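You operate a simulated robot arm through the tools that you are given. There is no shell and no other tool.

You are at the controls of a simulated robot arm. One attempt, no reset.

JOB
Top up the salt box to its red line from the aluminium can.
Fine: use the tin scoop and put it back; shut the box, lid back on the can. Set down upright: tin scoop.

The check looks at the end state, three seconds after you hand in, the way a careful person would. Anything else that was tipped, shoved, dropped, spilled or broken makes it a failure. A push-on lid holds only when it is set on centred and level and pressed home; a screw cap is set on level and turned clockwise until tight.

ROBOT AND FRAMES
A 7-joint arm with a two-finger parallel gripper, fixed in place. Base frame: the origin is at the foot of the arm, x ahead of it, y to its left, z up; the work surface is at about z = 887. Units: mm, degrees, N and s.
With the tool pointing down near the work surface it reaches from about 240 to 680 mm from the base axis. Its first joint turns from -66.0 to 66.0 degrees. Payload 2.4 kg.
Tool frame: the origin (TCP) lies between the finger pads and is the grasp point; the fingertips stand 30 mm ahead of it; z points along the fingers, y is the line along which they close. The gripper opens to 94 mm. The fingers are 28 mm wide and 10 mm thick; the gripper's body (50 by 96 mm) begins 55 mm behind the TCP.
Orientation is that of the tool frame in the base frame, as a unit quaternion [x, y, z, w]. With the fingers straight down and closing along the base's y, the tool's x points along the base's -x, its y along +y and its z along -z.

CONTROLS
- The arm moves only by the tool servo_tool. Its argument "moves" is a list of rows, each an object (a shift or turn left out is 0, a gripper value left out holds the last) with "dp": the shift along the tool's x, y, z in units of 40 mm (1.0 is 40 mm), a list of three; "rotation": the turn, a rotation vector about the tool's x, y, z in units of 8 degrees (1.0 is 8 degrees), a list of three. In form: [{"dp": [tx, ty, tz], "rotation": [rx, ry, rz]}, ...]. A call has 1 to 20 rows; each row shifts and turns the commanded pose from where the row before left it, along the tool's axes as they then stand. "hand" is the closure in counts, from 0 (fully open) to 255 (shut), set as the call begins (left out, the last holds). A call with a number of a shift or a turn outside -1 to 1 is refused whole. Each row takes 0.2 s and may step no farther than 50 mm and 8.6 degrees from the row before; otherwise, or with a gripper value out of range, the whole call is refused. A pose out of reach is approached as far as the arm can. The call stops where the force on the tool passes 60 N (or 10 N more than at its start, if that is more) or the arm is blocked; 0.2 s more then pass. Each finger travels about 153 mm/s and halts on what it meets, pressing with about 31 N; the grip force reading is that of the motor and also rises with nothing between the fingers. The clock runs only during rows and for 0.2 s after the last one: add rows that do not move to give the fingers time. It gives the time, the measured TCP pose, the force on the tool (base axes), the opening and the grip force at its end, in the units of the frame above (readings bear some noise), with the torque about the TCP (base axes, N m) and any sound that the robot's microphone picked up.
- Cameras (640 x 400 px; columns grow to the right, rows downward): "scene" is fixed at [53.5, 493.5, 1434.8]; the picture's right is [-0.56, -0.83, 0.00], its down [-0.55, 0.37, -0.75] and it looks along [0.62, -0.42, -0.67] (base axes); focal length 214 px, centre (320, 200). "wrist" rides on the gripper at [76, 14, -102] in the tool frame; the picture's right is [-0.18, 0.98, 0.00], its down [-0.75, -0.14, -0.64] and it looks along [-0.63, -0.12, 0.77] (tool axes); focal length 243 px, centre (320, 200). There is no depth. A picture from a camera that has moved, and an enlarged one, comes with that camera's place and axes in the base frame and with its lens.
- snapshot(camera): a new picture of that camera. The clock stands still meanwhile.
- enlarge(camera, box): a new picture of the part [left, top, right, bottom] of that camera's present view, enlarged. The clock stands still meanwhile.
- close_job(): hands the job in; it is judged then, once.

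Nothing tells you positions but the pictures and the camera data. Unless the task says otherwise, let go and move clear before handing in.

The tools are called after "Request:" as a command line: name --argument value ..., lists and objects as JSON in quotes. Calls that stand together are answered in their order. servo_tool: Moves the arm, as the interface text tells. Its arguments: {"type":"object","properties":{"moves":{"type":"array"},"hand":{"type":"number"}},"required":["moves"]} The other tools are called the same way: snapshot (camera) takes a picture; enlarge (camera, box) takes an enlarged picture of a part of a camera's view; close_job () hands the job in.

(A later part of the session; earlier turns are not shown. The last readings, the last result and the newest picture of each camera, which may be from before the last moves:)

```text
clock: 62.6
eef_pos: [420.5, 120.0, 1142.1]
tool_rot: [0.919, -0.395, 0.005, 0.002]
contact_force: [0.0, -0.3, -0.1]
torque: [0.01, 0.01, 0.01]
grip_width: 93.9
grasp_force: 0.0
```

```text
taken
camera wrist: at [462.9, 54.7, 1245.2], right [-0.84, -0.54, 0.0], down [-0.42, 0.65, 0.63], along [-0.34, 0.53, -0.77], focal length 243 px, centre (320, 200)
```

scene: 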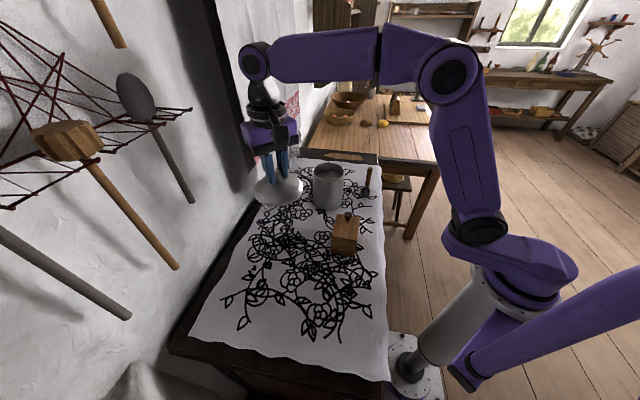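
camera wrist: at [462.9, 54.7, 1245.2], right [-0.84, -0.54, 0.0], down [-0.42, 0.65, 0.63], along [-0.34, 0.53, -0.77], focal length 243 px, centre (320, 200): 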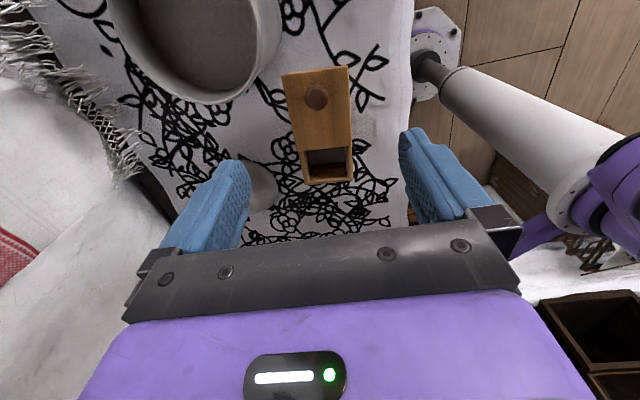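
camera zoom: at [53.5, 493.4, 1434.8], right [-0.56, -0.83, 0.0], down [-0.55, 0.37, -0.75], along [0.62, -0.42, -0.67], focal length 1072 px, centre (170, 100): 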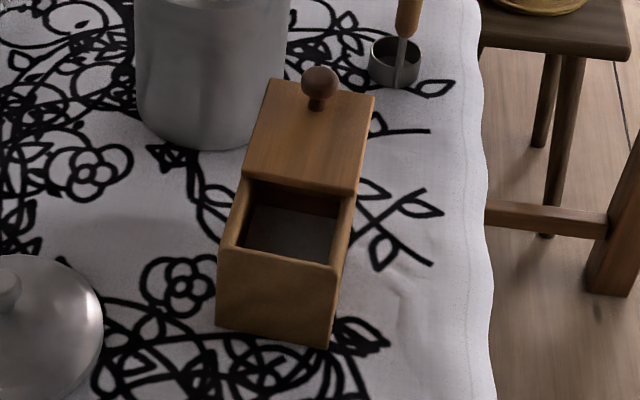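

The box stands stable and open. Zooming on its inside to see the salt level and red line.

Request:
enlarge --camera "scene" --box '[335, 210, 360, 240]'

Request:
enlarge --camera "wrist" --box '[290, 135, 365, 195]'

Request:
enlarge --camera "scene" --box '[300, 155, 390, 215]'

```text
13.33 times, centred on (348, 225) of scene
camera zoom: at [53.5, 493.4, 1434.8], right [-0.56, -0.83, 0.0], down [-0.55, 0.37, -0.75], along [0.62, -0.42, -0.67], focal length 2860 px, centre (-47, -133)
```

zoom: 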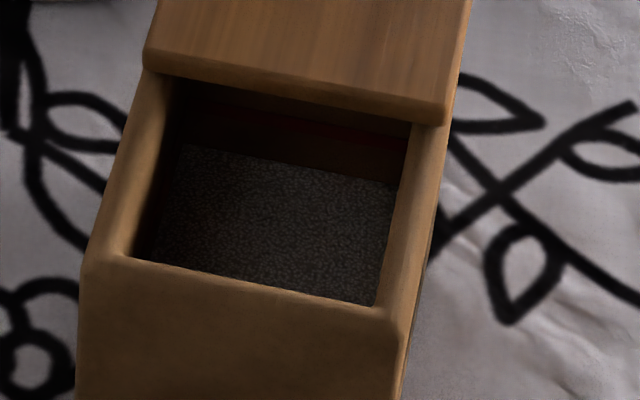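

```text
6.67 times, centred on (328, 165) of wrist
camera zoom: at [462.9, 54.7, 1245.2], right [-0.84, -0.54, 0.0], down [-0.42, 0.65, 0.63], along [-0.34, 0.53, -0.77], focal length 1618 px, centre (270, 433)
```

zoom: 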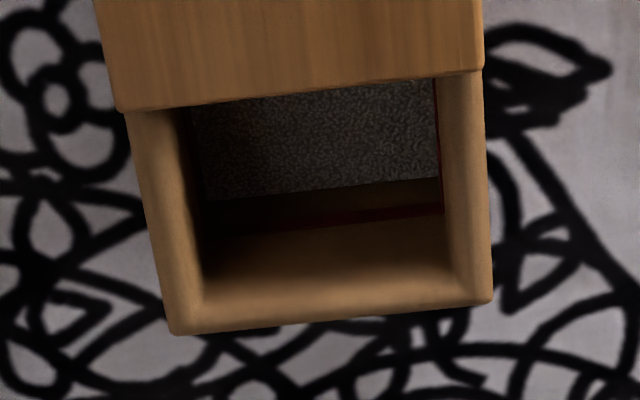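

```text
6.67 times, centred on (345, 185) of scene
camera zoom: at [53.5, 493.4, 1434.8], right [-0.56, -0.83, 0.0], down [-0.55, 0.37, -0.75], along [0.62, -0.42, -0.67], focal length 1430 px, centre (153, 300)
```

zoom: 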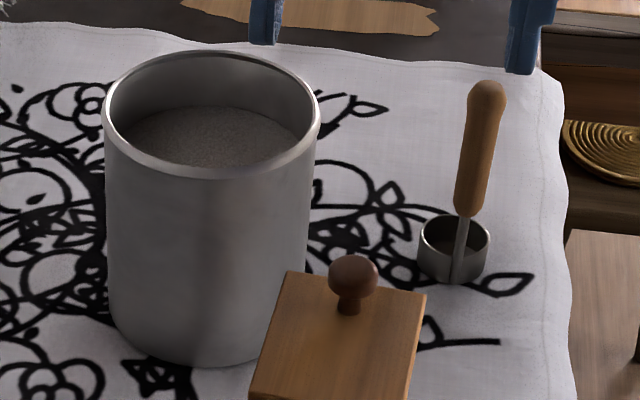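

The salt sits ~14 mm below a red line in the box; the can is well filled (salt ≈32 mm below its rim). Plan: grip the scoop handle with the tool leaning ~40°, scoop, and pour by tilting. First I'll unwind the wrist and dry-run the pour orientation at a safe height.

Request:
servo_tool --hand 0 --moves '[{"dp": [0, 0, -0.7], "rotation": [0, 0, 0.99]}, {"dp": [0, 0, -0.7], "rotation": [0, 0, 0.99]}, {"rotation": [0, 0, 0.99]}, {"rotation": [0, 0, 0.99]}, {"rotation": [0, 0, 0.99]}, {"rotation": [0, 0, 0.99]}, {"rotation": [0, 0, 0.99]}, {"rotation": [0, 0, 0.99]}, {"rotation": [0, 0, 0.99]}, {"rotation": [0, 0, 0.99]}, {"rotation": [0, 0, 0.99]}, {"rotation": [0, 0, 0.99]}, {"rotation": [0, 0, 0.99]}, {"rotation": [0, 0, 0.99]}, {"rotation": [0, 0, 0.99]}, {"rotation": [0, 0, 0.99]}, {"rotation": [0, 0, 0.99]}, {"rotation": [0, 0, 0.99]}, {"rotation": [0, 0, 0.99]}, {"rotation": [0, 0, 0.99]}]'

Request:
snapshot --camera "scene"

```text
clock: 66.8
eef_pos: [422.7, 118.7, 1199.3]
tool_rot: [0.217, 0.976, -0.002, 0.004]
contact_force: [-0.2, 0.2, -0.3]
torque: [0.01, -0.01, -0.01]
grip_width: 94.2
grasp_force: 0.1
```

```text
taken
```

scene: 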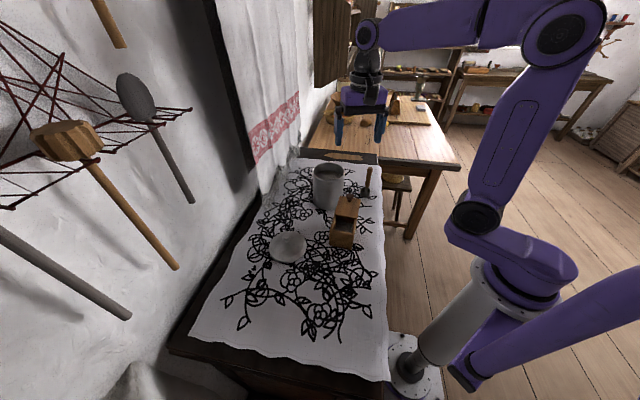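

Wrist unwound. Now the dry run of the pour orientation at z≈1200, well above everything.

Request:
servo_tool --hand 0 --moves '[{"dp": [0.87, -0.5, 0]}, {"dp": [0.87, -0.5, 0]}, {"rotation": [0, 0, 1.0]}, {"rotation": [0, 0, 1.0]}, {"rotation": [0, 0, 1.0]}, {"rotation": [0, 0, 1.0]}, {"rotation": [0, 0, 1.0]}, {"rotation": [0, 0, 1.0]}, {"rotation": [0, 0, 1.0]}, {"rotation": [0, 0, 1.0]}, {"rotation": [0, 0, 1.0]}, {"rotation": [0, 0, 1.0]}, {"rotation": [0, 1.0, 0]}, {"rotation": [0, 1.0, 0]}, {"rotation": [0, 1.0, 0]}, {"rotation": [0, 1.0, 0]}, {"rotation": [0, 1.0, 0]}, {"dp": [0, 0, 0]}]'

Request:
snapshot --camera "scene"

```text
clock: 70.6
eef_pos: [342.7, 111.8, 1197.7]
tool_rot: [0.745, 0.574, 0.272, -0.204]
contact_force: [-0.4, -0.7, 0.0]
torque: [0.02, 0.01, -0.04]
grip_width: 94.1
grasp_force: 0.1
```

```text
taken
```

scene: 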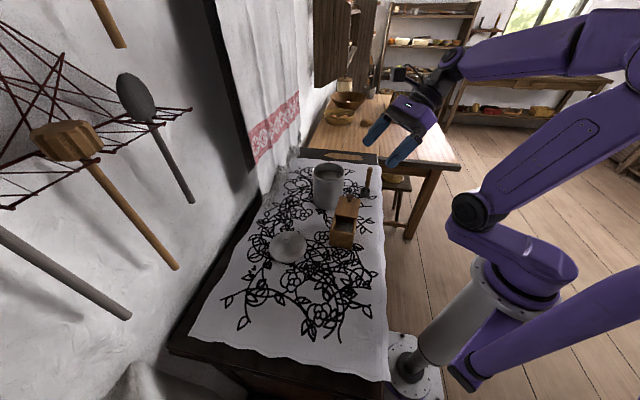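

The first 40° of tilt works. Continuing to 80°.

Request:
servo_tool --hand 0 --moves '[{"rotation": [0, 1.0, 0]}, {"rotation": [0, 1.0, 0]}, {"rotation": [0, 1.0, 0]}, {"rotation": [0, 1.0, 0]}, {"rotation": [0, 1.0, 0]}, {"dp": [0, 0, 0]}]'

Request:
snapshot --camera "scene"

```text
clock: 72.0
eef_pos: [343.1, 111.6, 1198.5]
tool_rot: [0.607, 0.469, 0.511, -0.388]
contact_force: [-0.1, -0.8, -0.2]
torque: [-0.02, 0.01, 0.01]
grip_width: 93.6
grasp_force: 0.0
```

```text
taken
```

scene: 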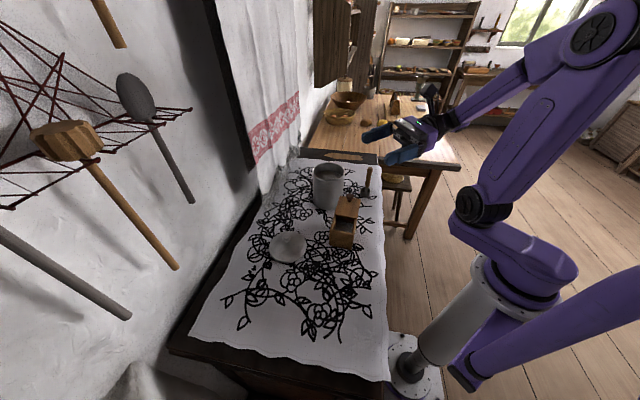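

Pour orientation reached at height. I close the fingers and test that the arm can also reach it low (TCP z≈1010).

Request:
servo_tool --hand 255 --moves '[{"dp": [0, 0, 0]}, {"dp": [0, 0, 0]}, {"dp": [0, 0, 0]}, {"dp": [-0.93, 0, 0.164]}, {"dp": [-0.93, 0, 0.164]}, {"dp": [-0.93, 0, 0.164]}, {"dp": [-0.93, 0, 0.164]}, {"dp": [-0.93, 0, 0.164]}, {"dp": [0, 0, 0]}]'

Request:
snapshot --camera "scene"

Request:
snapshot --camera "wrist"

```text
clock: 74.0
eef_pos: [343.4, 111.6, 1008.4]
tool_rot: [0.606, 0.471, 0.51, -0.388]
contact_force: [0.5, -0.7, -0.3]
torque: [0.01, 0.02, -0.03]
grip_width: 0.0
grasp_force: 30.6
```

```text
taken
```

scene: 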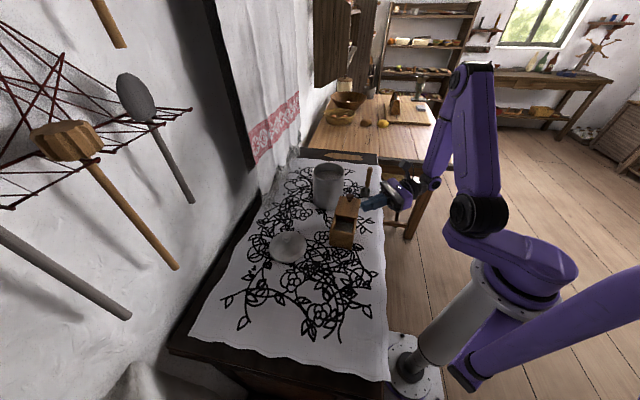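

```text
taken
camera wrist: at [335.7, 23.5, 1102.5], right [0.94, -0.28, -0.17], down [-0.33, -0.71, -0.63], along [0.06, 0.65, -0.76], focal length 243 px, centre (320, 200)
```

wrist: 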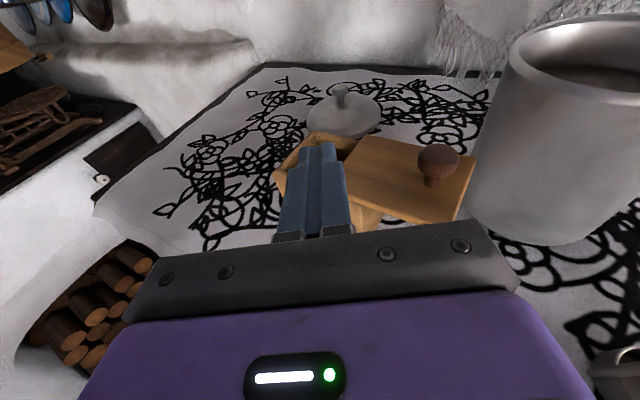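

The pour pose is reachable low down and gives a good view of the box. I'll return upright, yaw to the scoop's orientation and move above the scoop.

Request:
servo_tool --hand 255 --moves '[{"dp": [0.93, 0, -0.164]}, {"dp": [0.93, 0, -0.164]}, {"dp": [0.93, 0, -0.164]}, {"dp": [0.93, 0, -0.164]}, {"rotation": [0, -1.0, 0]}, {"rotation": [0, -1.0, 0]}, {"rotation": [0, -1.0, 0]}, {"rotation": [0, -1.0, 0]}, {"rotation": [0, -1.0, 0]}, {"rotation": [0, -1.0, 0]}, {"rotation": [0, -1.0, 0]}, {"rotation": [0, -1.0, 0]}, {"rotation": [0, -1.0, 0]}, {"rotation": [0, -1.0, 0]}, {"dp": [0, 0, 0]}]'

Request:
servo_tool --hand 0 --moves '[{"rotation": [0, 0, -1.0]}, {"rotation": [0, 0, -1.0]}, {"rotation": [0, 0, -1.0]}, {"rotation": [0, 0, -1.0]}, {"rotation": [0, 0, -1.0]}, {"rotation": [0, 0, -1.0]}, {"rotation": [0, 0, -1.0]}, {"rotation": [0, 0, -1.0]}, {"rotation": [0, 0, -1.0]}, {"dp": [0, 0, 0]}]'

```text
clock: 77.2
eef_pos: [343.2, 112.6, 1160.1]
tool_rot: [0.793, 0.609, 0.0, 0.005]
contact_force: [-0.3, -1.0, -0.1]
torque: [0.02, -0.02, 0.01]
grip_width: 0.0
grasp_force: 31.2
```

```text
clock: 79.4
eef_pos: [342.5, 111.2, 1160.0]
tool_rot: [0.282, 0.959, -0.002, 0.004]
contact_force: [-0.1, -0.5, -0.4]
torque: [0.02, -0.02, -0.03]
grip_width: 94.1
grasp_force: 0.1
```

Yaw is right (fingers will close perpendicular to the cup offset). Moving to the pre-grasp spot near the scoop and leaning the tool by 40°.

Request:
servo_tool --hand 0 --moves '[{"dp": [-0.73, -0.155, 0.4]}, {"dp": [-0.73, -0.155, 0.5]}, {"dp": [-0.73, -0.155, 0.6]}, {"dp": [-0.73, -0.155, 0.6]}, {"rotation": [0, -1.0, 0]}, {"rotation": [0, -1.0, 0]}, {"rotation": [0, -1.0, 0]}, {"rotation": [0, -1.0, 0]}, {"rotation": [0, -1.0, 0]}, {"dp": [0, 0, 0]}]'

Request:
snapshot --camera "wrist"

Request:
enlarge --camera "scene" --box '[310, 120, 400, 215]'

```text
clock: 81.6
eef_pos: [427.0, 27.1, 1076.2]
tool_rot: [0.265, 0.9, -0.098, 0.332]
contact_force: [0.0, -0.3, -0.1]
torque: [0.01, 0.0, 0.0]
grip_width: 94.3
grasp_force: 0.0
```

```text
taken
camera wrist: at [331.8, 107.0, 1105.1], right [0.65, 0.75, 0.12], down [0.05, -0.2, 0.98], along [0.76, -0.63, -0.17], focal length 243 px, centre (320, 200)
```

wrist: 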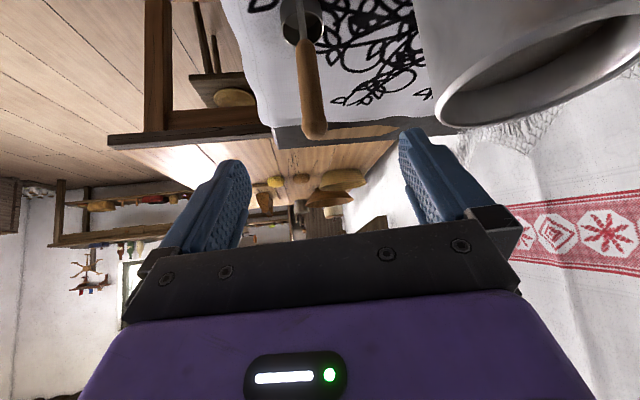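

```text
4.21 times, centred on (355, 168) of scene
camera zoom: at [53.4, 493.5, 1434.8], right [-0.56, -0.83, 0.0], down [-0.55, 0.37, -0.75], along [0.62, -0.42, -0.67], focal length 903 px, centre (173, 337)
```

zoom: 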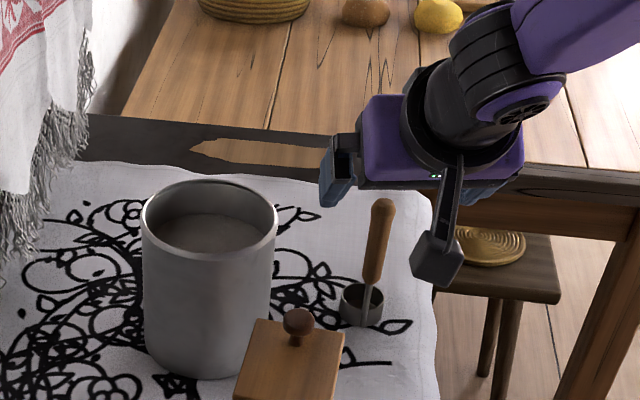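

I can see the handle between the open fingers. Zooming to measure its offset from the tool axis.

Request:
enlarge --camera "wrist" --box '[260, 0, 380, 150]'

```text
2.67 times, centred on (320, 75) of wrist
camera zoom: at [331.8, 107.0, 1105.1], right [0.65, 0.75, 0.12], down [0.05, -0.2, 0.98], along [0.76, -0.63, -0.17], focal length 647 px, centre (320, 533)
```

zoom: 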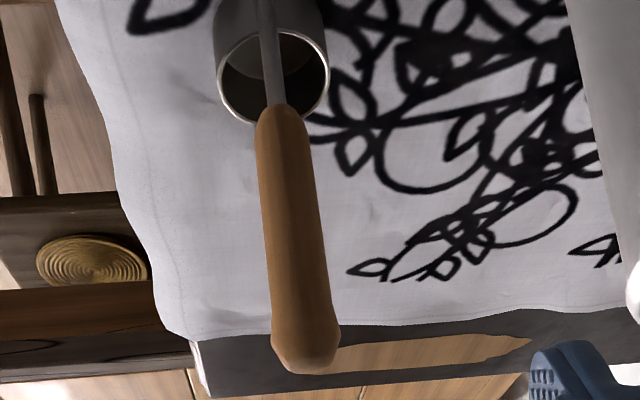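

Handle is at about (469, -3), top z≈1026, vertical. I advance along the tool axis so the handle lies between the pads, 20 mm below its top.

Request:
servo_tool --hand 0 --moves '[{"dp": [0.175, -0.063, 0]}, {"dp": [0, 0, 0.73]}, {"dp": [0, 0, 0.73]}, {"dp": [0, 0, 0.73]}, {"dp": [0, 0, 0]}]'

Request:
snapshot --camera "wrist"

Request:
enlarge --camera "scene" --box '[330, 140, 400, 215]'

```text
clock: 82.8
eef_pos: [471.8, -4.2, 1006.2]
tool_rot: [0.265, 0.9, -0.1, 0.332]
contact_force: [0.2, 0.1, -0.6]
torque: [0.01, 0.0, 0.0]
grip_width: 93.9
grasp_force: 0.1
```

```text
taken
camera wrist: at [375.5, 75.8, 1034.3], right [0.65, 0.75, 0.12], down [0.05, -0.2, 0.98], along [0.76, -0.63, -0.17], focal length 243 px, centre (320, 200)
```

wrist: 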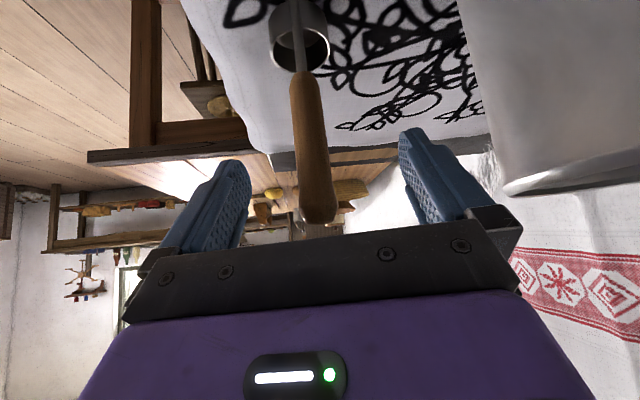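

```text
5.33 times, centred on (365, 178) of scene
camera zoom: at [53.5, 493.4, 1434.8], right [-0.56, -0.83, 0.0], down [-0.55, 0.37, -0.75], along [0.62, -0.42, -0.67], focal length 1144 px, centre (80, 320)
```

zoom: 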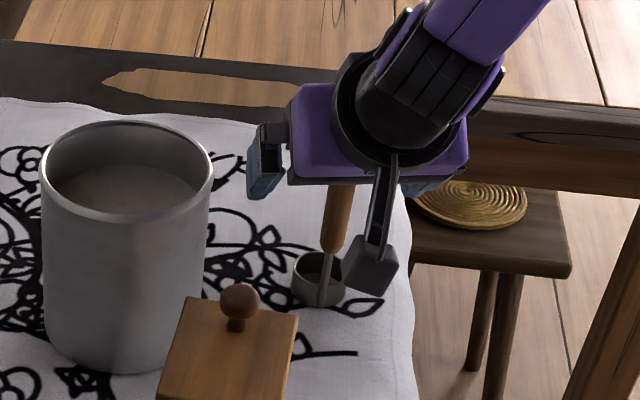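

The handle is centred between the pads. Closing on it.

Request:
servo_tool --hand 255 --moves '[{"dp": [0, 0, 0]}, {"dp": [0, 0, 0]}, {"dp": [0, 0, 0]}]'

Request:
enlarge --camera "wrist" --box '[220, 0, 420, 240]'

Request:
enlarge --camera "scene" --box '[330, 140, 400, 215]'

```text
clock: 83.6
eef_pos: [472.0, -3.0, 1006.6]
tool_rot: [0.266, 0.9, -0.1, 0.331]
contact_force: [0.7, 0.3, -0.3]
torque: [0.01, 0.04, -0.01]
grip_width: 20.3
grasp_force: 30.3
```

```text
1.67 times, centred on (320, 120) of wrist
camera zoom: at [375.3, 76.0, 1034.5], right [0.65, 0.75, 0.12], down [0.06, -0.2, 0.98], along [0.76, -0.63, -0.17], focal length 404 px, centre (320, 333)
```

zoom: 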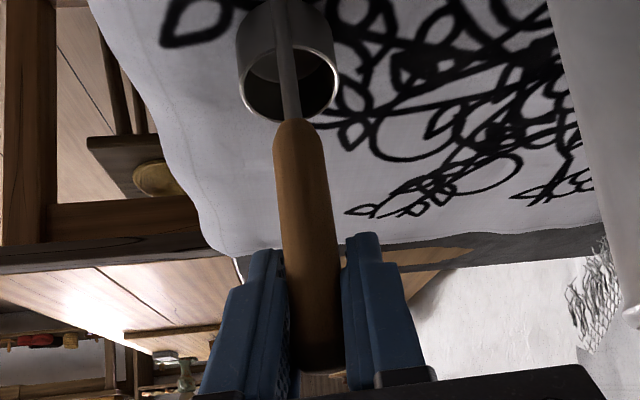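

```text
5.33 times, centred on (365, 178) of scene
camera zoom: at [53.5, 493.5, 1434.8], right [-0.56, -0.83, 0.0], down [-0.55, 0.37, -0.75], along [0.62, -0.42, -0.67], focal length 1144 px, centre (80, 320)
```

zoom: 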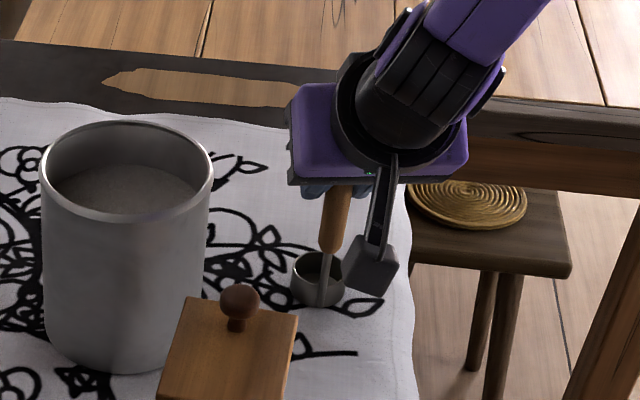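

The scoop is gripped (20 mm). I record this pose (TCP 472, -3, 1006.6) for returning it, then lift straight up in stages.

Request:
servo_tool --hand 255 --moves '[{"dp": [-0.16, 0, -0.19]}, {"dp": [-0.32, 0, -0.383]}, {"dp": [0, 0, 0]}]'

Request:
enlarge --camera "scene" --box '[330, 140, 400, 215]'

```text
clock: 84.4
eef_pos: [470.5, -2.2, 1038.9]
tool_rot: [0.267, 0.9, -0.1, 0.331]
contact_force: [-0.5, 0.2, -0.4]
torque: [0.03, 0.01, -0.03]
grip_width: 20.7
grasp_force: 30.9
```

```text
5.33 times, centred on (365, 178) of scene
camera zoom: at [53.5, 493.5, 1434.8], right [-0.56, -0.83, 0.0], down [-0.55, 0.37, -0.75], along [0.62, -0.42, -0.67], focal length 1144 px, centre (80, 320)
```

zoom: 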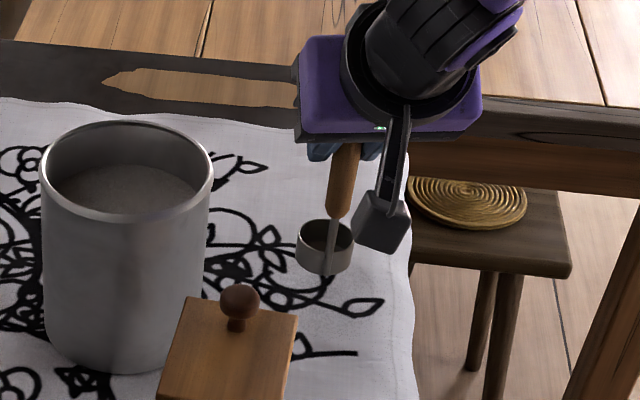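

Lift is clean with the scoop level. Raising further and moving over the can.

Request:
servo_tool --hand 255 --moves '[{"dp": [-0.535, 0, -0.637]}, {"dp": [-0.535, 0, -0.637]}, {"dp": [-0.535, 0, -0.637]}, {"dp": [-0.535, 0, -0.637]}, {"dp": [0.153, 0.591, -0.128]}, {"dp": [0.153, 0.591, -0.128]}, {"dp": [0.153, 0.591, -0.128]}, {"dp": [0.153, 0.591, -0.128]}, {"dp": [0.153, 0.591, -0.128]}, {"dp": [0.153, 0.591, -0.128]}, {"dp": [0, 0, 0]}]'

Request:
snapshot --camera "wrist"

Request:
enlarge --camera "scene" --box '[280, 110, 400, 215]'

```text
clock: 86.8
eef_pos: [506.5, 142.4, 1165.6]
tool_rot: [0.266, 0.9, -0.1, 0.331]
contact_force: [0.1, -0.5, -2.1]
torque: [0.02, 0.02, 0.0]
grip_width: 20.7
grasp_force: 31.2
```

```text
taken
camera wrist: at [409.8, 222.1, 1194.7], right [0.65, 0.75, 0.12], down [0.06, -0.2, 0.98], along [0.76, -0.63, -0.17], focal length 243 px, centre (320, 200)
```

wrist: 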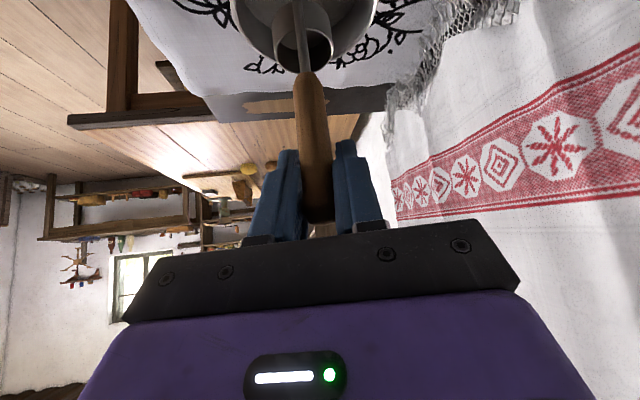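

```text
3.81 times, centred on (340, 162) of scene
camera zoom: at [53.5, 493.5, 1434.8], right [-0.56, -0.83, 0.0], down [-0.55, 0.37, -0.75], along [0.62, -0.42, -0.67], focal length 817 px, centre (244, 343)
```

zoom: 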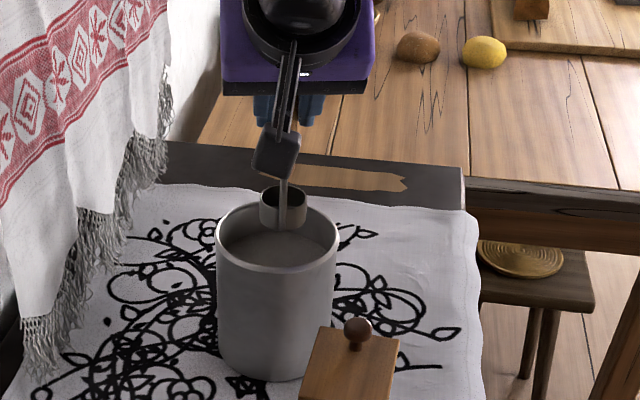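

The scoop is above the can, cup clear of the rim. I'll tilt it 40° about its own cup, keeping the cup in place, then check.

Request:
servo_tool --hand 255 --moves '[{"dp": [-0.344, 0, 0.245], "rotation": [0, 1.0, 0]}, {"dp": [-0.344, 0, 0.245], "rotation": [0, 1.0, 0]}, {"dp": [-0.344, 0, 0.245], "rotation": [0, 1.0, 0]}, {"dp": [-0.344, 0, 0.245], "rotation": [0, 1.0, 0]}, {"dp": [-0.344, 0, 0.245], "rotation": [0, 1.0, 0]}, {"dp": [0, 0, 0]}]'

Request:
snapshot --camera "wrist"

Request:
enlarge --camera "scene" --box '[280, 110, 400, 215]'

```text
clock: 88.2
eef_pos: [574.4, 99.8, 1152.7]
tool_rot: [0.282, 0.959, -0.002, 0.003]
contact_force: [0.1, 0.2, -0.5]
torque: [-0.03, -0.05, 0.03]
grip_width: 20.5
grasp_force: 31.4
```

```text
taken
camera wrist: at [518.8, 152.4, 1254.6], right [0.69, 0.73, 0.0], down [0.55, -0.52, 0.65], along [0.47, -0.45, -0.76], focal length 243 px, centre (320, 200)
```

wrist: 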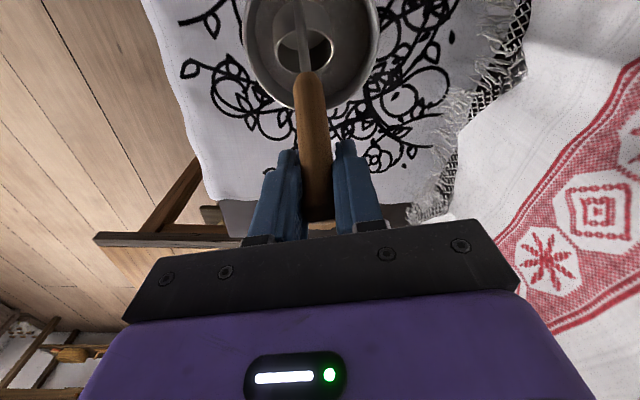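

```text
3.81 times, centred on (340, 162) of scene
camera zoom: at [53.5, 493.4, 1434.8], right [-0.56, -0.83, 0.0], down [-0.55, 0.37, -0.75], along [0.62, -0.42, -0.67], focal length 817 px, centre (244, 343)
```

zoom: 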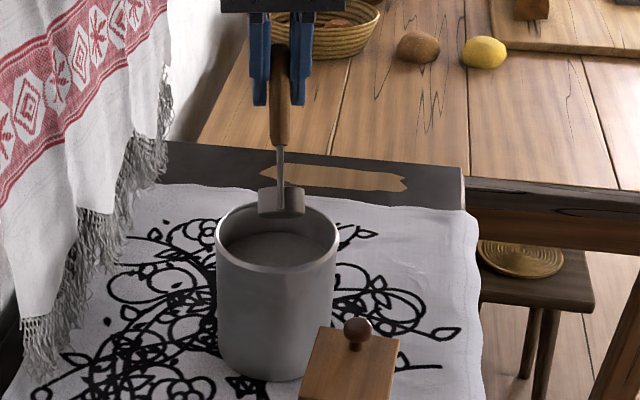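

Tilted as planned. Checking the cup's alignment with the can mouth from the wrist view.

Request:
enlarge --camera "wrist" --box '[230, 0, 400, 120]'

```text
3.33 times, centred on (315, 60) of wrist
camera zoom: at [518.8, 152.4, 1254.6], right [0.69, 0.73, 0.0], down [0.55, -0.52, 0.65], along [0.47, -0.45, -0.76], focal length 809 px, centre (337, 667)
```

zoom: 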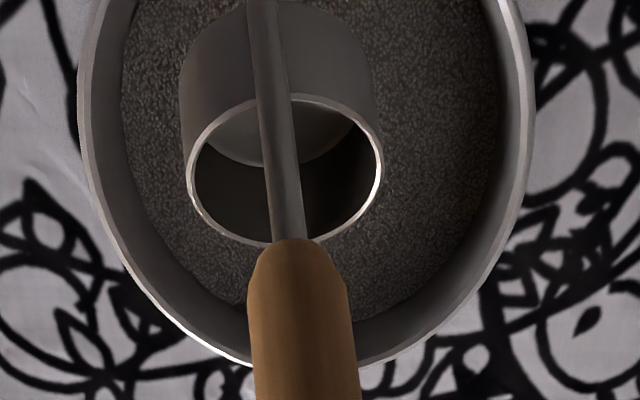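

Alignment is good; only ~3 mm lateral correction needed. Descending into the salt now, slowly.

Request:
servo_tool --hand 255 --moves '[{"dp": [0, 0.08, 0.4]}, {"dp": [0, 0, 0.4]}, {"dp": [0, 0, 0.35]}, {"dp": [0, 0, 0.2]}, {"dp": [0, 0, 0.15]}, {"dp": [0, 0, 0]}]'

Request:
enlarge --camera "wrist" --box '[230, 0, 400, 120]'

Request:
enlarge --camera "scene" --box '[290, 120, 380, 215]'

```text
clock: 89.6
eef_pos: [577.8, 100.0, 1092.7]
tool_rot: [0.283, 0.959, -0.002, 0.004]
contact_force: [-1.0, 0.8, -1.3]
torque: [-0.01, -0.01, 0.0]
grip_width: 20.7
grasp_force: 31.0
```

```text
3.33 times, centred on (315, 60) of wrist
camera zoom: at [521.4, 154.0, 1194.9], right [0.69, 0.73, 0.0], down [0.55, -0.52, 0.65], along [0.47, -0.45, -0.76], focal length 809 px, centre (337, 667)
```

zoom: 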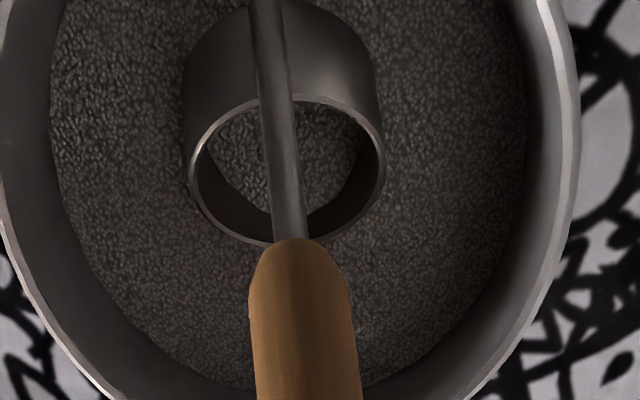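

```text
4.21 times, centred on (335, 168) of scene
camera zoom: at [53.5, 493.5, 1434.8], right [-0.56, -0.83, 0.0], down [-0.55, 0.37, -0.75], along [0.62, -0.42, -0.67], focal length 903 px, centre (257, 337)
```

zoom: 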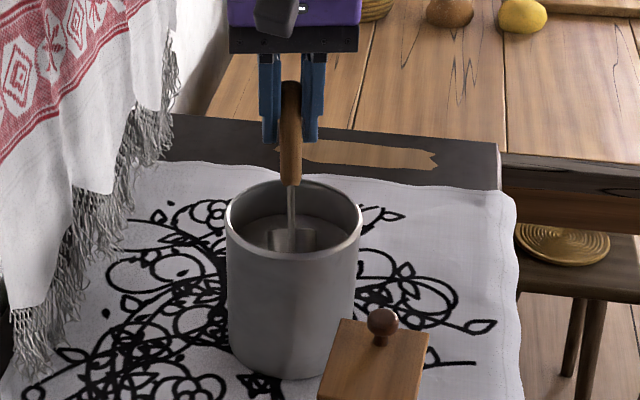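

Salt is already entering the cup. Going ~20 mm deeper and checking.

Request:
servo_tool --hand 255 --moves '[{"dp": [0, 0, 0.15]}, {"dp": [0, 0, 0.15]}, {"dp": [0, 0, 0.15]}, {"dp": [0, 0, 0]}]'

Request:
enlarge --camera "wrist" --box '[230, 0, 400, 120]'

```text
clock: 90.6
eef_pos: [576.2, 100.8, 1073.2]
tool_rot: [0.284, 0.959, -0.002, 0.003]
contact_force: [0.1, 0.7, -1.2]
torque: [0.0, -0.02, -0.01]
grip_width: 20.7
grasp_force: 30.9
```

```text
3.33 times, centred on (315, 60) of wrist
camera zoom: at [520.1, 154.4, 1175.4], right [0.69, 0.73, 0.0], down [0.55, -0.52, 0.65], along [0.47, -0.45, -0.76], focal length 809 px, centre (337, 667)
```

zoom: 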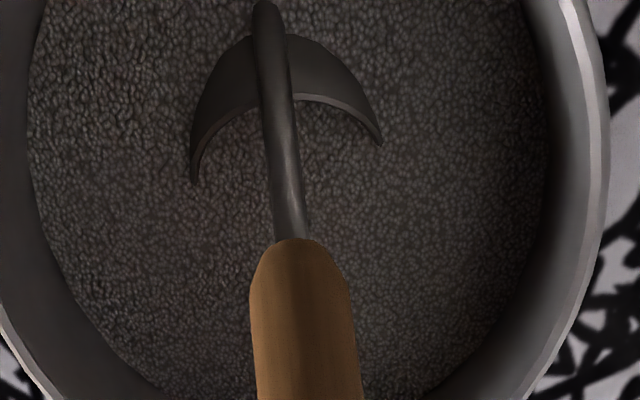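

The cup is half immersed with hardly any force. Going 14 mm deeper, then levelling the cup in place.

Request:
servo_tool --hand 255 --moves '[{"dp": [0, 0, 0.15]}, {"dp": [0, 0, 0.2]}, {"dp": [0, 0, 0]}]'

Request:
servo_tool --hand 255 --moves '[{"dp": [0.375, 0, -0.195], "rotation": [0, -1.0, 0]}, {"dp": [0.375, 0, -0.195], "rotation": [0, -1.0, 0]}, {"dp": [0.375, 0, -0.195], "rotation": [0, -1.0, 0]}, {"dp": [0.375, 0, -0.195], "rotation": [0, -1.0, 0]}, {"dp": [0.375, 0, -0.195], "rotation": [0, -1.0, 0]}, {"dp": [0, 0, 0]}]'

Request:
enlarge --camera "scene" --box '[290, 120, 380, 215]'

Request:
enlarge --camera "wrist" --box '[220, 0, 420, 240]'

```text
clock: 91.4
eef_pos: [575.1, 100.9, 1059.8]
tool_rot: [0.283, 0.959, -0.002, 0.004]
contact_force: [0.5, 0.5, -1.9]
torque: [-0.04, -0.07, -0.01]
grip_width: 20.9
grasp_force: 31.3
```

```text
clock: 92.8
eef_pos: [509.4, 143.1, 1074.5]
tool_rot: [0.265, 0.899, -0.099, 0.333]
contact_force: [-0.3, -0.6, -0.2]
torque: [0.0, 0.0, 0.01]
grip_width: 20.7
grasp_force: 30.6
```

```text
4.21 times, centred on (335, 168) of scene
camera zoom: at [53.4, 493.5, 1434.8], right [-0.56, -0.83, 0.0], down [-0.55, 0.37, -0.75], along [0.62, -0.42, -0.67], focal length 903 px, centre (257, 337)
```

zoom: 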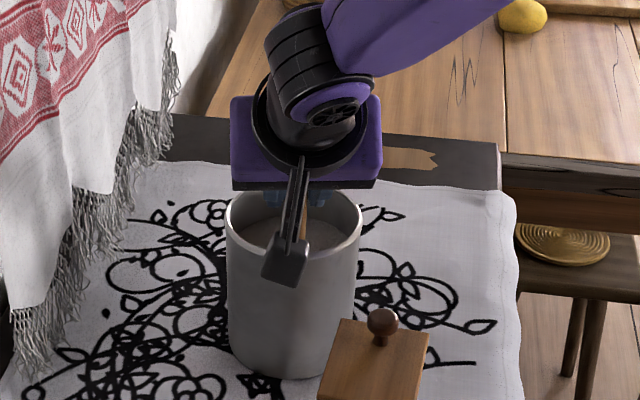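

```text
1.67 times, centred on (320, 120) of wrist
camera zoom: at [412.7, 223.0, 1103.3], right [0.65, 0.75, 0.12], down [0.05, -0.2, 0.98], along [0.76, -0.63, -0.17], focal length 404 px, centre (320, 333)
```

zoom: 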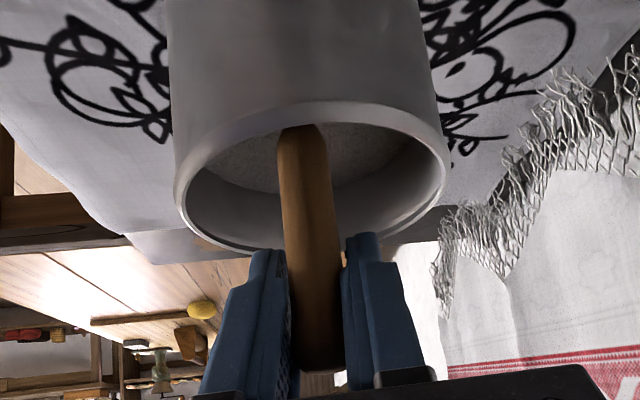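

The cup is level under the salt. Lifting it slowly straight up.

Request:
servo_tool --hand 255 --moves '[{"dp": [-0.16, 0, -0.19]}, {"dp": [-0.16, 0, -0.19]}, {"dp": [-0.16, 0, -0.19]}, {"dp": [-0.16, 0, -0.19]}, {"dp": [-0.16, 0, -0.19]}, {"dp": [-0.16, 0, -0.19]}, {"dp": [0, 0, 0]}]'

Request:
enlarge --camera "scene" --box '[305, 145, 365, 200]'

Request:
enlarge --camera "wrist" --box '[220, 0, 420, 240]'

```text
clock: 94.4
eef_pos: [508.0, 145.2, 1138.2]
tool_rot: [0.266, 0.9, -0.1, 0.332]
contact_force: [-0.3, 0.6, -0.3]
torque: [-0.01, -0.01, 0.02]
grip_width: 20.8
grasp_force: 30.9
```

```text
7.27 times, centred on (335, 172) of scene
camera zoom: at [53.5, 493.5, 1434.8], right [-0.56, -0.83, 0.0], down [-0.55, 0.37, -0.75], along [0.62, -0.42, -0.67], focal length 1560 px, centre (211, 400)
```

zoom: 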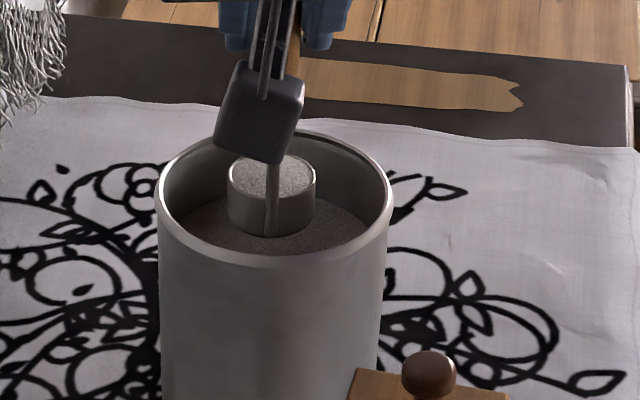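

```text
1.67 times, centred on (320, 120) of wrist
camera zoom: at [412.7, 224.7, 1165.9], right [0.65, 0.75, 0.12], down [0.06, -0.2, 0.98], along [0.76, -0.63, -0.17], focal length 404 px, centre (320, 333)
```

zoom: 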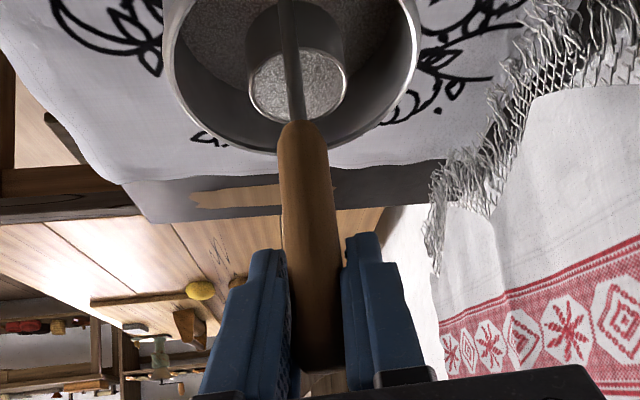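

The cup is full of salt. Zooming to see whether it is heaped or level.

Request:
enlarge --camera "wrist" --box '[280, 0, 370, 80]'

Request:
enlarge --camera "scene" --box '[322, 160, 352, 185]'

```text
5.00 times, centred on (325, 40) of wrist
camera zoom: at [412.7, 224.7, 1165.9], right [0.65, 0.75, 0.12], down [0.06, -0.2, 0.98], along [0.76, -0.63, -0.17], focal length 1213 px, centre (295, 1000)
```

zoom: 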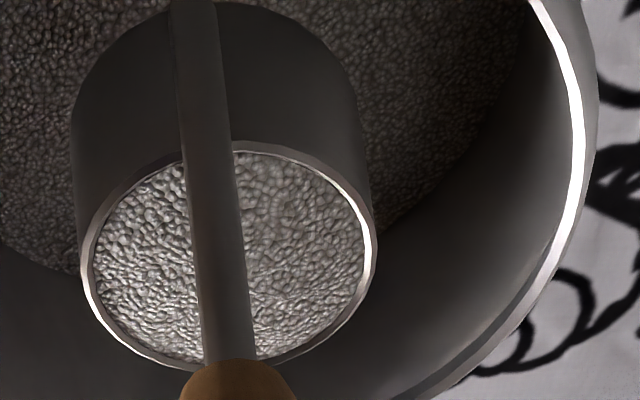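

```text
16.00 times, centred on (337, 172) of scene
camera zoom: at [53.5, 493.5, 1434.8], right [-0.56, -0.83, 0.0], down [-0.55, 0.37, -0.75], along [0.62, -0.42, -0.67], focal length 3432 px, centre (48, 640)
```

zoom: 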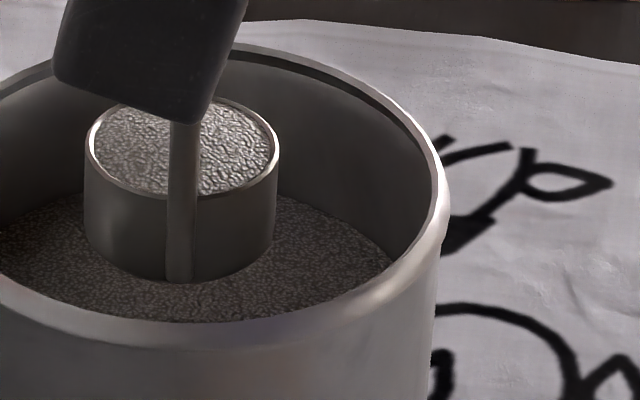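

The cup is brim-full and level. Before transport I tip it 8° over the can to shed any loose excess, then level it again.

Request:
servo_tool --hand 255 --moves '[{"dp": [-0.172, 0, 0.122], "rotation": [0, 0.5, 0]}, {"dp": [-0.172, 0, 0.122], "rotation": [0, 0.5, 0]}, {"dp": [0, 0, 0]}, {"dp": [0, 0, 0]}, {"dp": [0.187, 0, -0.1], "rotation": [0, -0.5, 0]}, {"dp": [0.187, 0, -0.1], "rotation": [0, -0.5, 0]}, {"dp": [0, 0, 0]}]'

Request:
enlarge --camera "wrist" --box '[280, 0, 370, 80]'

Request:
enlarge --camera "scene" --box '[322, 160, 352, 185]'

```text
clock: 96.0
eef_pos: [508.1, 144.7, 1134.8]
tool_rot: [0.266, 0.899, -0.1, 0.332]
contact_force: [0.4, -0.3, -0.6]
torque: [0.02, -0.01, 0.03]
grip_width: 20.5
grasp_force: 31.2
```

```text
5.00 times, centred on (325, 40) of wrist
camera zoom: at [411.9, 224.3, 1163.7], right [0.65, 0.75, 0.12], down [0.05, -0.2, 0.98], along [0.76, -0.63, -0.17], focal length 1213 px, centre (295, 1000)
```

zoom: 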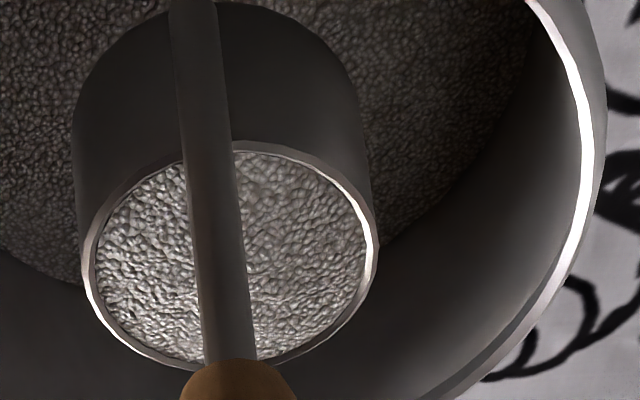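

```text
16.00 times, centred on (337, 172) of scene
camera zoom: at [53.5, 493.5, 1434.8], right [-0.56, -0.83, 0.0], down [-0.55, 0.37, -0.75], along [0.62, -0.42, -0.67], focal length 3432 px, centre (48, 640)
```

zoom: 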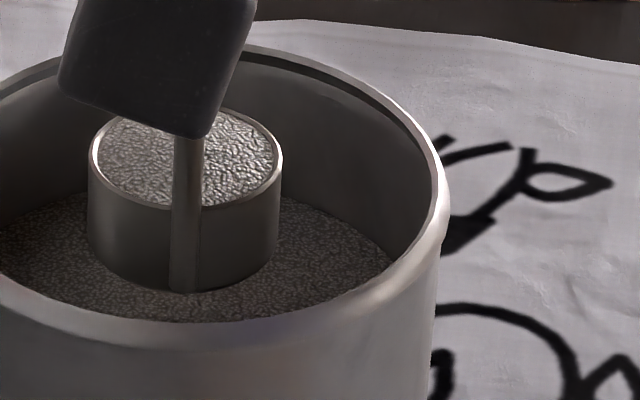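

Still full — salt holds its angle, so transport is safe. I raise it clear of the rim and carry it level over toward the box at moderate speed.

Request:
servo_tool --hand 255 --moves '[{"dp": [-0.16, 0, -0.19]}, {"dp": [-0.16, 0, -0.19]}, {"dp": [-0.16, 0, -0.19]}, {"dp": [-0.16, 0, -0.19]}, {"dp": [-0.16, 0, -0.19]}, {"dp": [-0.08, 0, -0.1]}, {"dp": [0.15, 0.007, -0.127]}, {"dp": [0.3, 0.014, -0.254]}, {"dp": [0.378, 0.017, -0.318]}, {"dp": [0.378, 0.017, -0.318]}, {"dp": [0.378, 0.017, -0.318]}, {"dp": [0.378, 0.017, -0.318]}, {"dp": [0.378, 0.017, -0.318]}, {"dp": [0.3, 0.014, -0.254]}, {"dp": [0.24, 0.01, -0.2]}, {"dp": [0.15, 0.007, -0.127]}, {"dp": [0, 0, 0]}]'

Request:
snapshot --camera "scene"

Request:
enlarge --camera "wrist" --box '[220, 0, 420, 240]'

```text
clock: 99.6
eef_pos: [377.0, 235.8, 1190.1]
tool_rot: [0.266, 0.9, -0.1, 0.331]
contact_force: [0.0, -0.2, -0.8]
torque: [0.03, 0.01, -0.02]
grip_width: 20.5
grasp_force: 30.8
```

```text
taken
```

scene: 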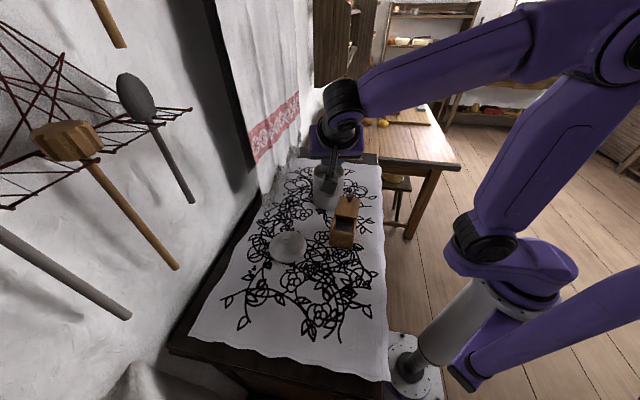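

```text
1.67 times, centred on (320, 120) of wrist
camera zoom: at [281.0, 315.2, 1218.5], right [0.65, 0.75, 0.12], down [0.06, -0.2, 0.98], along [0.76, -0.63, -0.17], focal length 404 px, centre (320, 333)
```

zoom: 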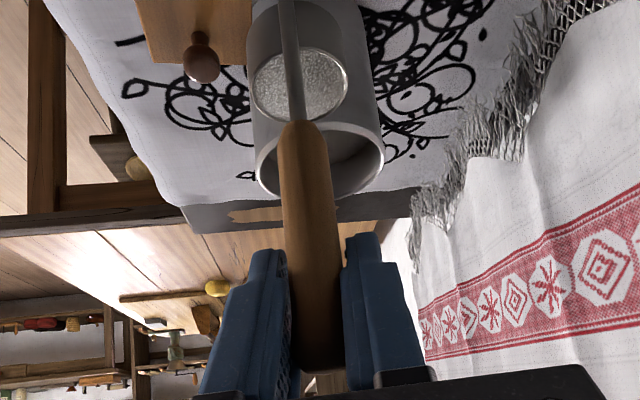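

Salt is intact at the staging point. Now I turn the scoop about the vertical by -77° so it will pour toward the box's right side.

Request:
servo_tool --hand 255 --moves '[{"rotation": [0.32, 0, 0.383]}, {"rotation": [0.5626, 0, 0.67]}, {"rotation": [0.5626, 0, 0.67]}, {"rotation": [0.5626, 0, 0.67]}, {"rotation": [0.5626, 0, 0.67]}, {"rotation": [0.5626, 0, 0.67]}, {"rotation": [0.5626, 0, 0.67]}, {"rotation": [0.5626, 0, 0.67]}, {"rotation": [0.5626, 0, 0.67]}, {"rotation": [0.5626, 0, 0.67]}, {"rotation": [0.5626, 0, 0.67]}, {"rotation": [0.24, 0, 0.287]}, {"dp": [0, 0, 0]}]'

Request:
snapshot --camera "wrist"

Request:
snapshot --camera "scene"

```text
clock: 102.4
eef_pos: [377.5, 236.5, 1189.2]
tool_rot: [0.77, 0.537, -0.28, 0.201]
contact_force: [-0.1, -0.7, -0.7]
torque: [0.02, 0.0, -0.03]
grip_width: 20.3
grasp_force: 31.2
```

```text
taken
camera wrist: at [433.9, 348.8, 1218.1], right [0.88, -0.47, 0.13], down [-0.2, -0.1, 0.98], along [-0.44, -0.88, -0.18], focal length 243 px, centre (320, 200)
```

wrist: 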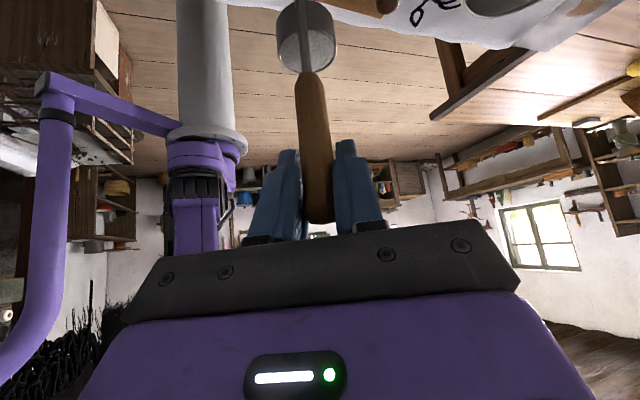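

```text
taken
```

scene: 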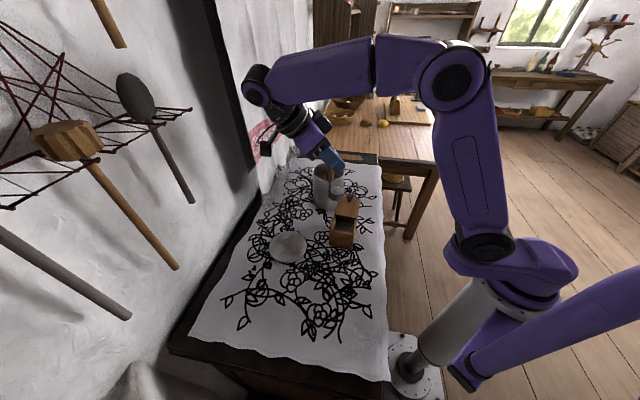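

Orientation is as planned, scoop still level. Lowering it over the opening (cup bottom stays above the lid) to check alignment.

Request:
servo_tool --hand 255 --moves '[{"dp": [0.12, 0, 0.145]}, {"dp": [0.244, 0, 0.29]}, {"dp": [0.244, 0, 0.29]}, {"dp": [0.244, 0, 0.29]}, {"dp": [0.244, 0, 0.29]}, {"dp": [0.244, 0, 0.29]}, {"dp": [0.12, 0, 0.145]}, {"dp": [0, 0, 0]}]'

Request:
enlarge --camera "scene" --box '[315, 180, 385, 260]'

Request:
snapshot --camera "wrist"

```text
clock: 104.2
eef_pos: [378.6, 236.4, 1096.5]
tool_rot: [0.77, 0.537, -0.28, 0.201]
contact_force: [0.5, -0.1, -0.9]
torque: [0.05, 0.03, -0.02]
grip_width: 20.6
grasp_force: 31.2
```

```text
5.00 times, centred on (350, 220) of scene
camera zoom: at [53.5, 493.5, 1434.8], right [-0.56, -0.83, 0.0], down [-0.55, 0.37, -0.75], along [0.62, -0.42, -0.67], focal length 1072 px, centre (170, 100)
```

zoom: 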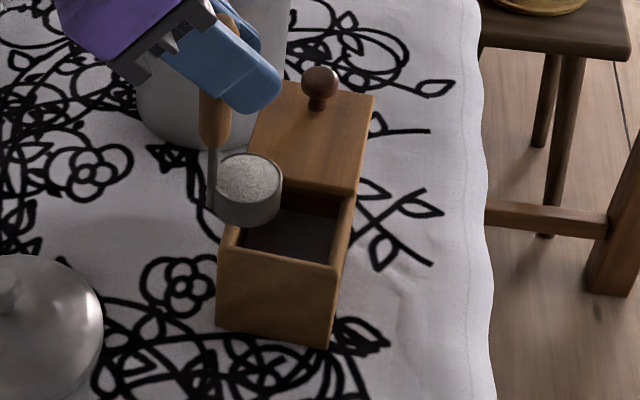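

```text
taken
camera wrist: at [434.4, 348.9, 1125.8], right [0.88, -0.47, 0.13], down [-0.2, -0.1, 0.98], along [-0.44, -0.88, -0.18], focal length 243 px, centre (320, 200)
```

wrist: 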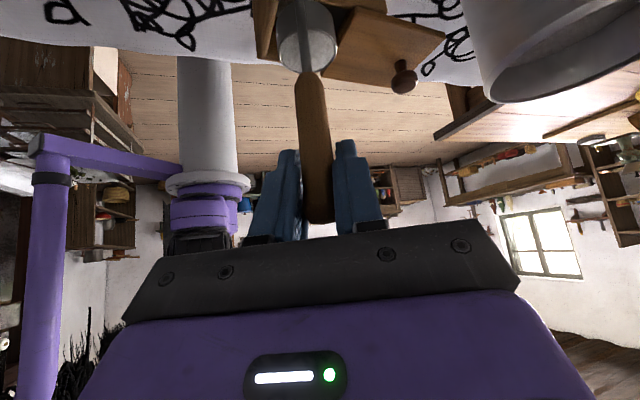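

The lip sits just inside the opening as wanted, salt still level. I tip to 24° about the lip, then lower it close to the opening.

Request:
servo_tool --hand 255 --moves '[{"dp": [-0.057, 0, 0.048]}, {"dp": [-0.325, 0, 0.128], "rotation": [0, 1.0, 0]}, {"dp": [-0.325, 0, 0.128], "rotation": [0, 1.0, 0]}, {"dp": [-0.325, 0, 0.128], "rotation": [0, 1.0, 0]}, {"dp": [0.058, 0, 0.2]}, {"dp": [0.058, 0, 0.2]}, {"dp": [0, 0, 0]}]'

Request:
enlarge --camera "scene" --box '[315, 180, 385, 260]'

Request:
snapshot --camera "wrist"

```text
clock: 105.8
eef_pos: [362.8, 195.5, 1087.6]
tool_rot: [0.811, 0.568, -0.113, 0.085]
contact_force: [-0.5, 0.1, -0.9]
torque: [-0.01, -0.03, -0.01]
grip_width: 20.6
grasp_force: 31.3
```

```text
5.00 times, centred on (350, 220) of scene
camera zoom: at [53.5, 493.5, 1434.8], right [-0.56, -0.83, 0.0], down [-0.55, 0.37, -0.75], along [0.62, -0.42, -0.67], focal length 1072 px, centre (170, 100)
```

zoom: 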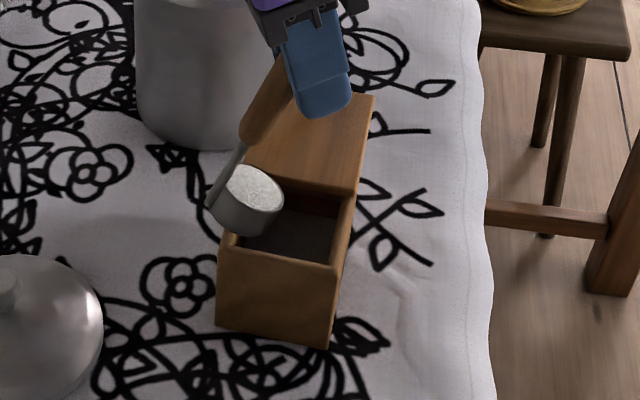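

```text
taken
camera wrist: at [410.4, 285.9, 1165.3], right [0.86, -0.5, 0.06], down [-0.32, -0.46, 0.83], along [-0.39, -0.73, -0.56], focal length 243 px, centre (320, 200)
```

wrist: 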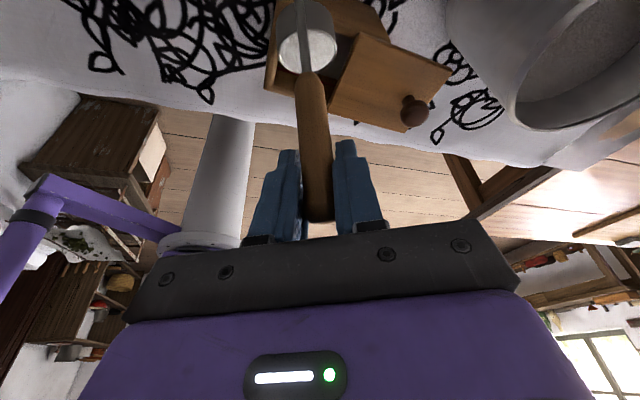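

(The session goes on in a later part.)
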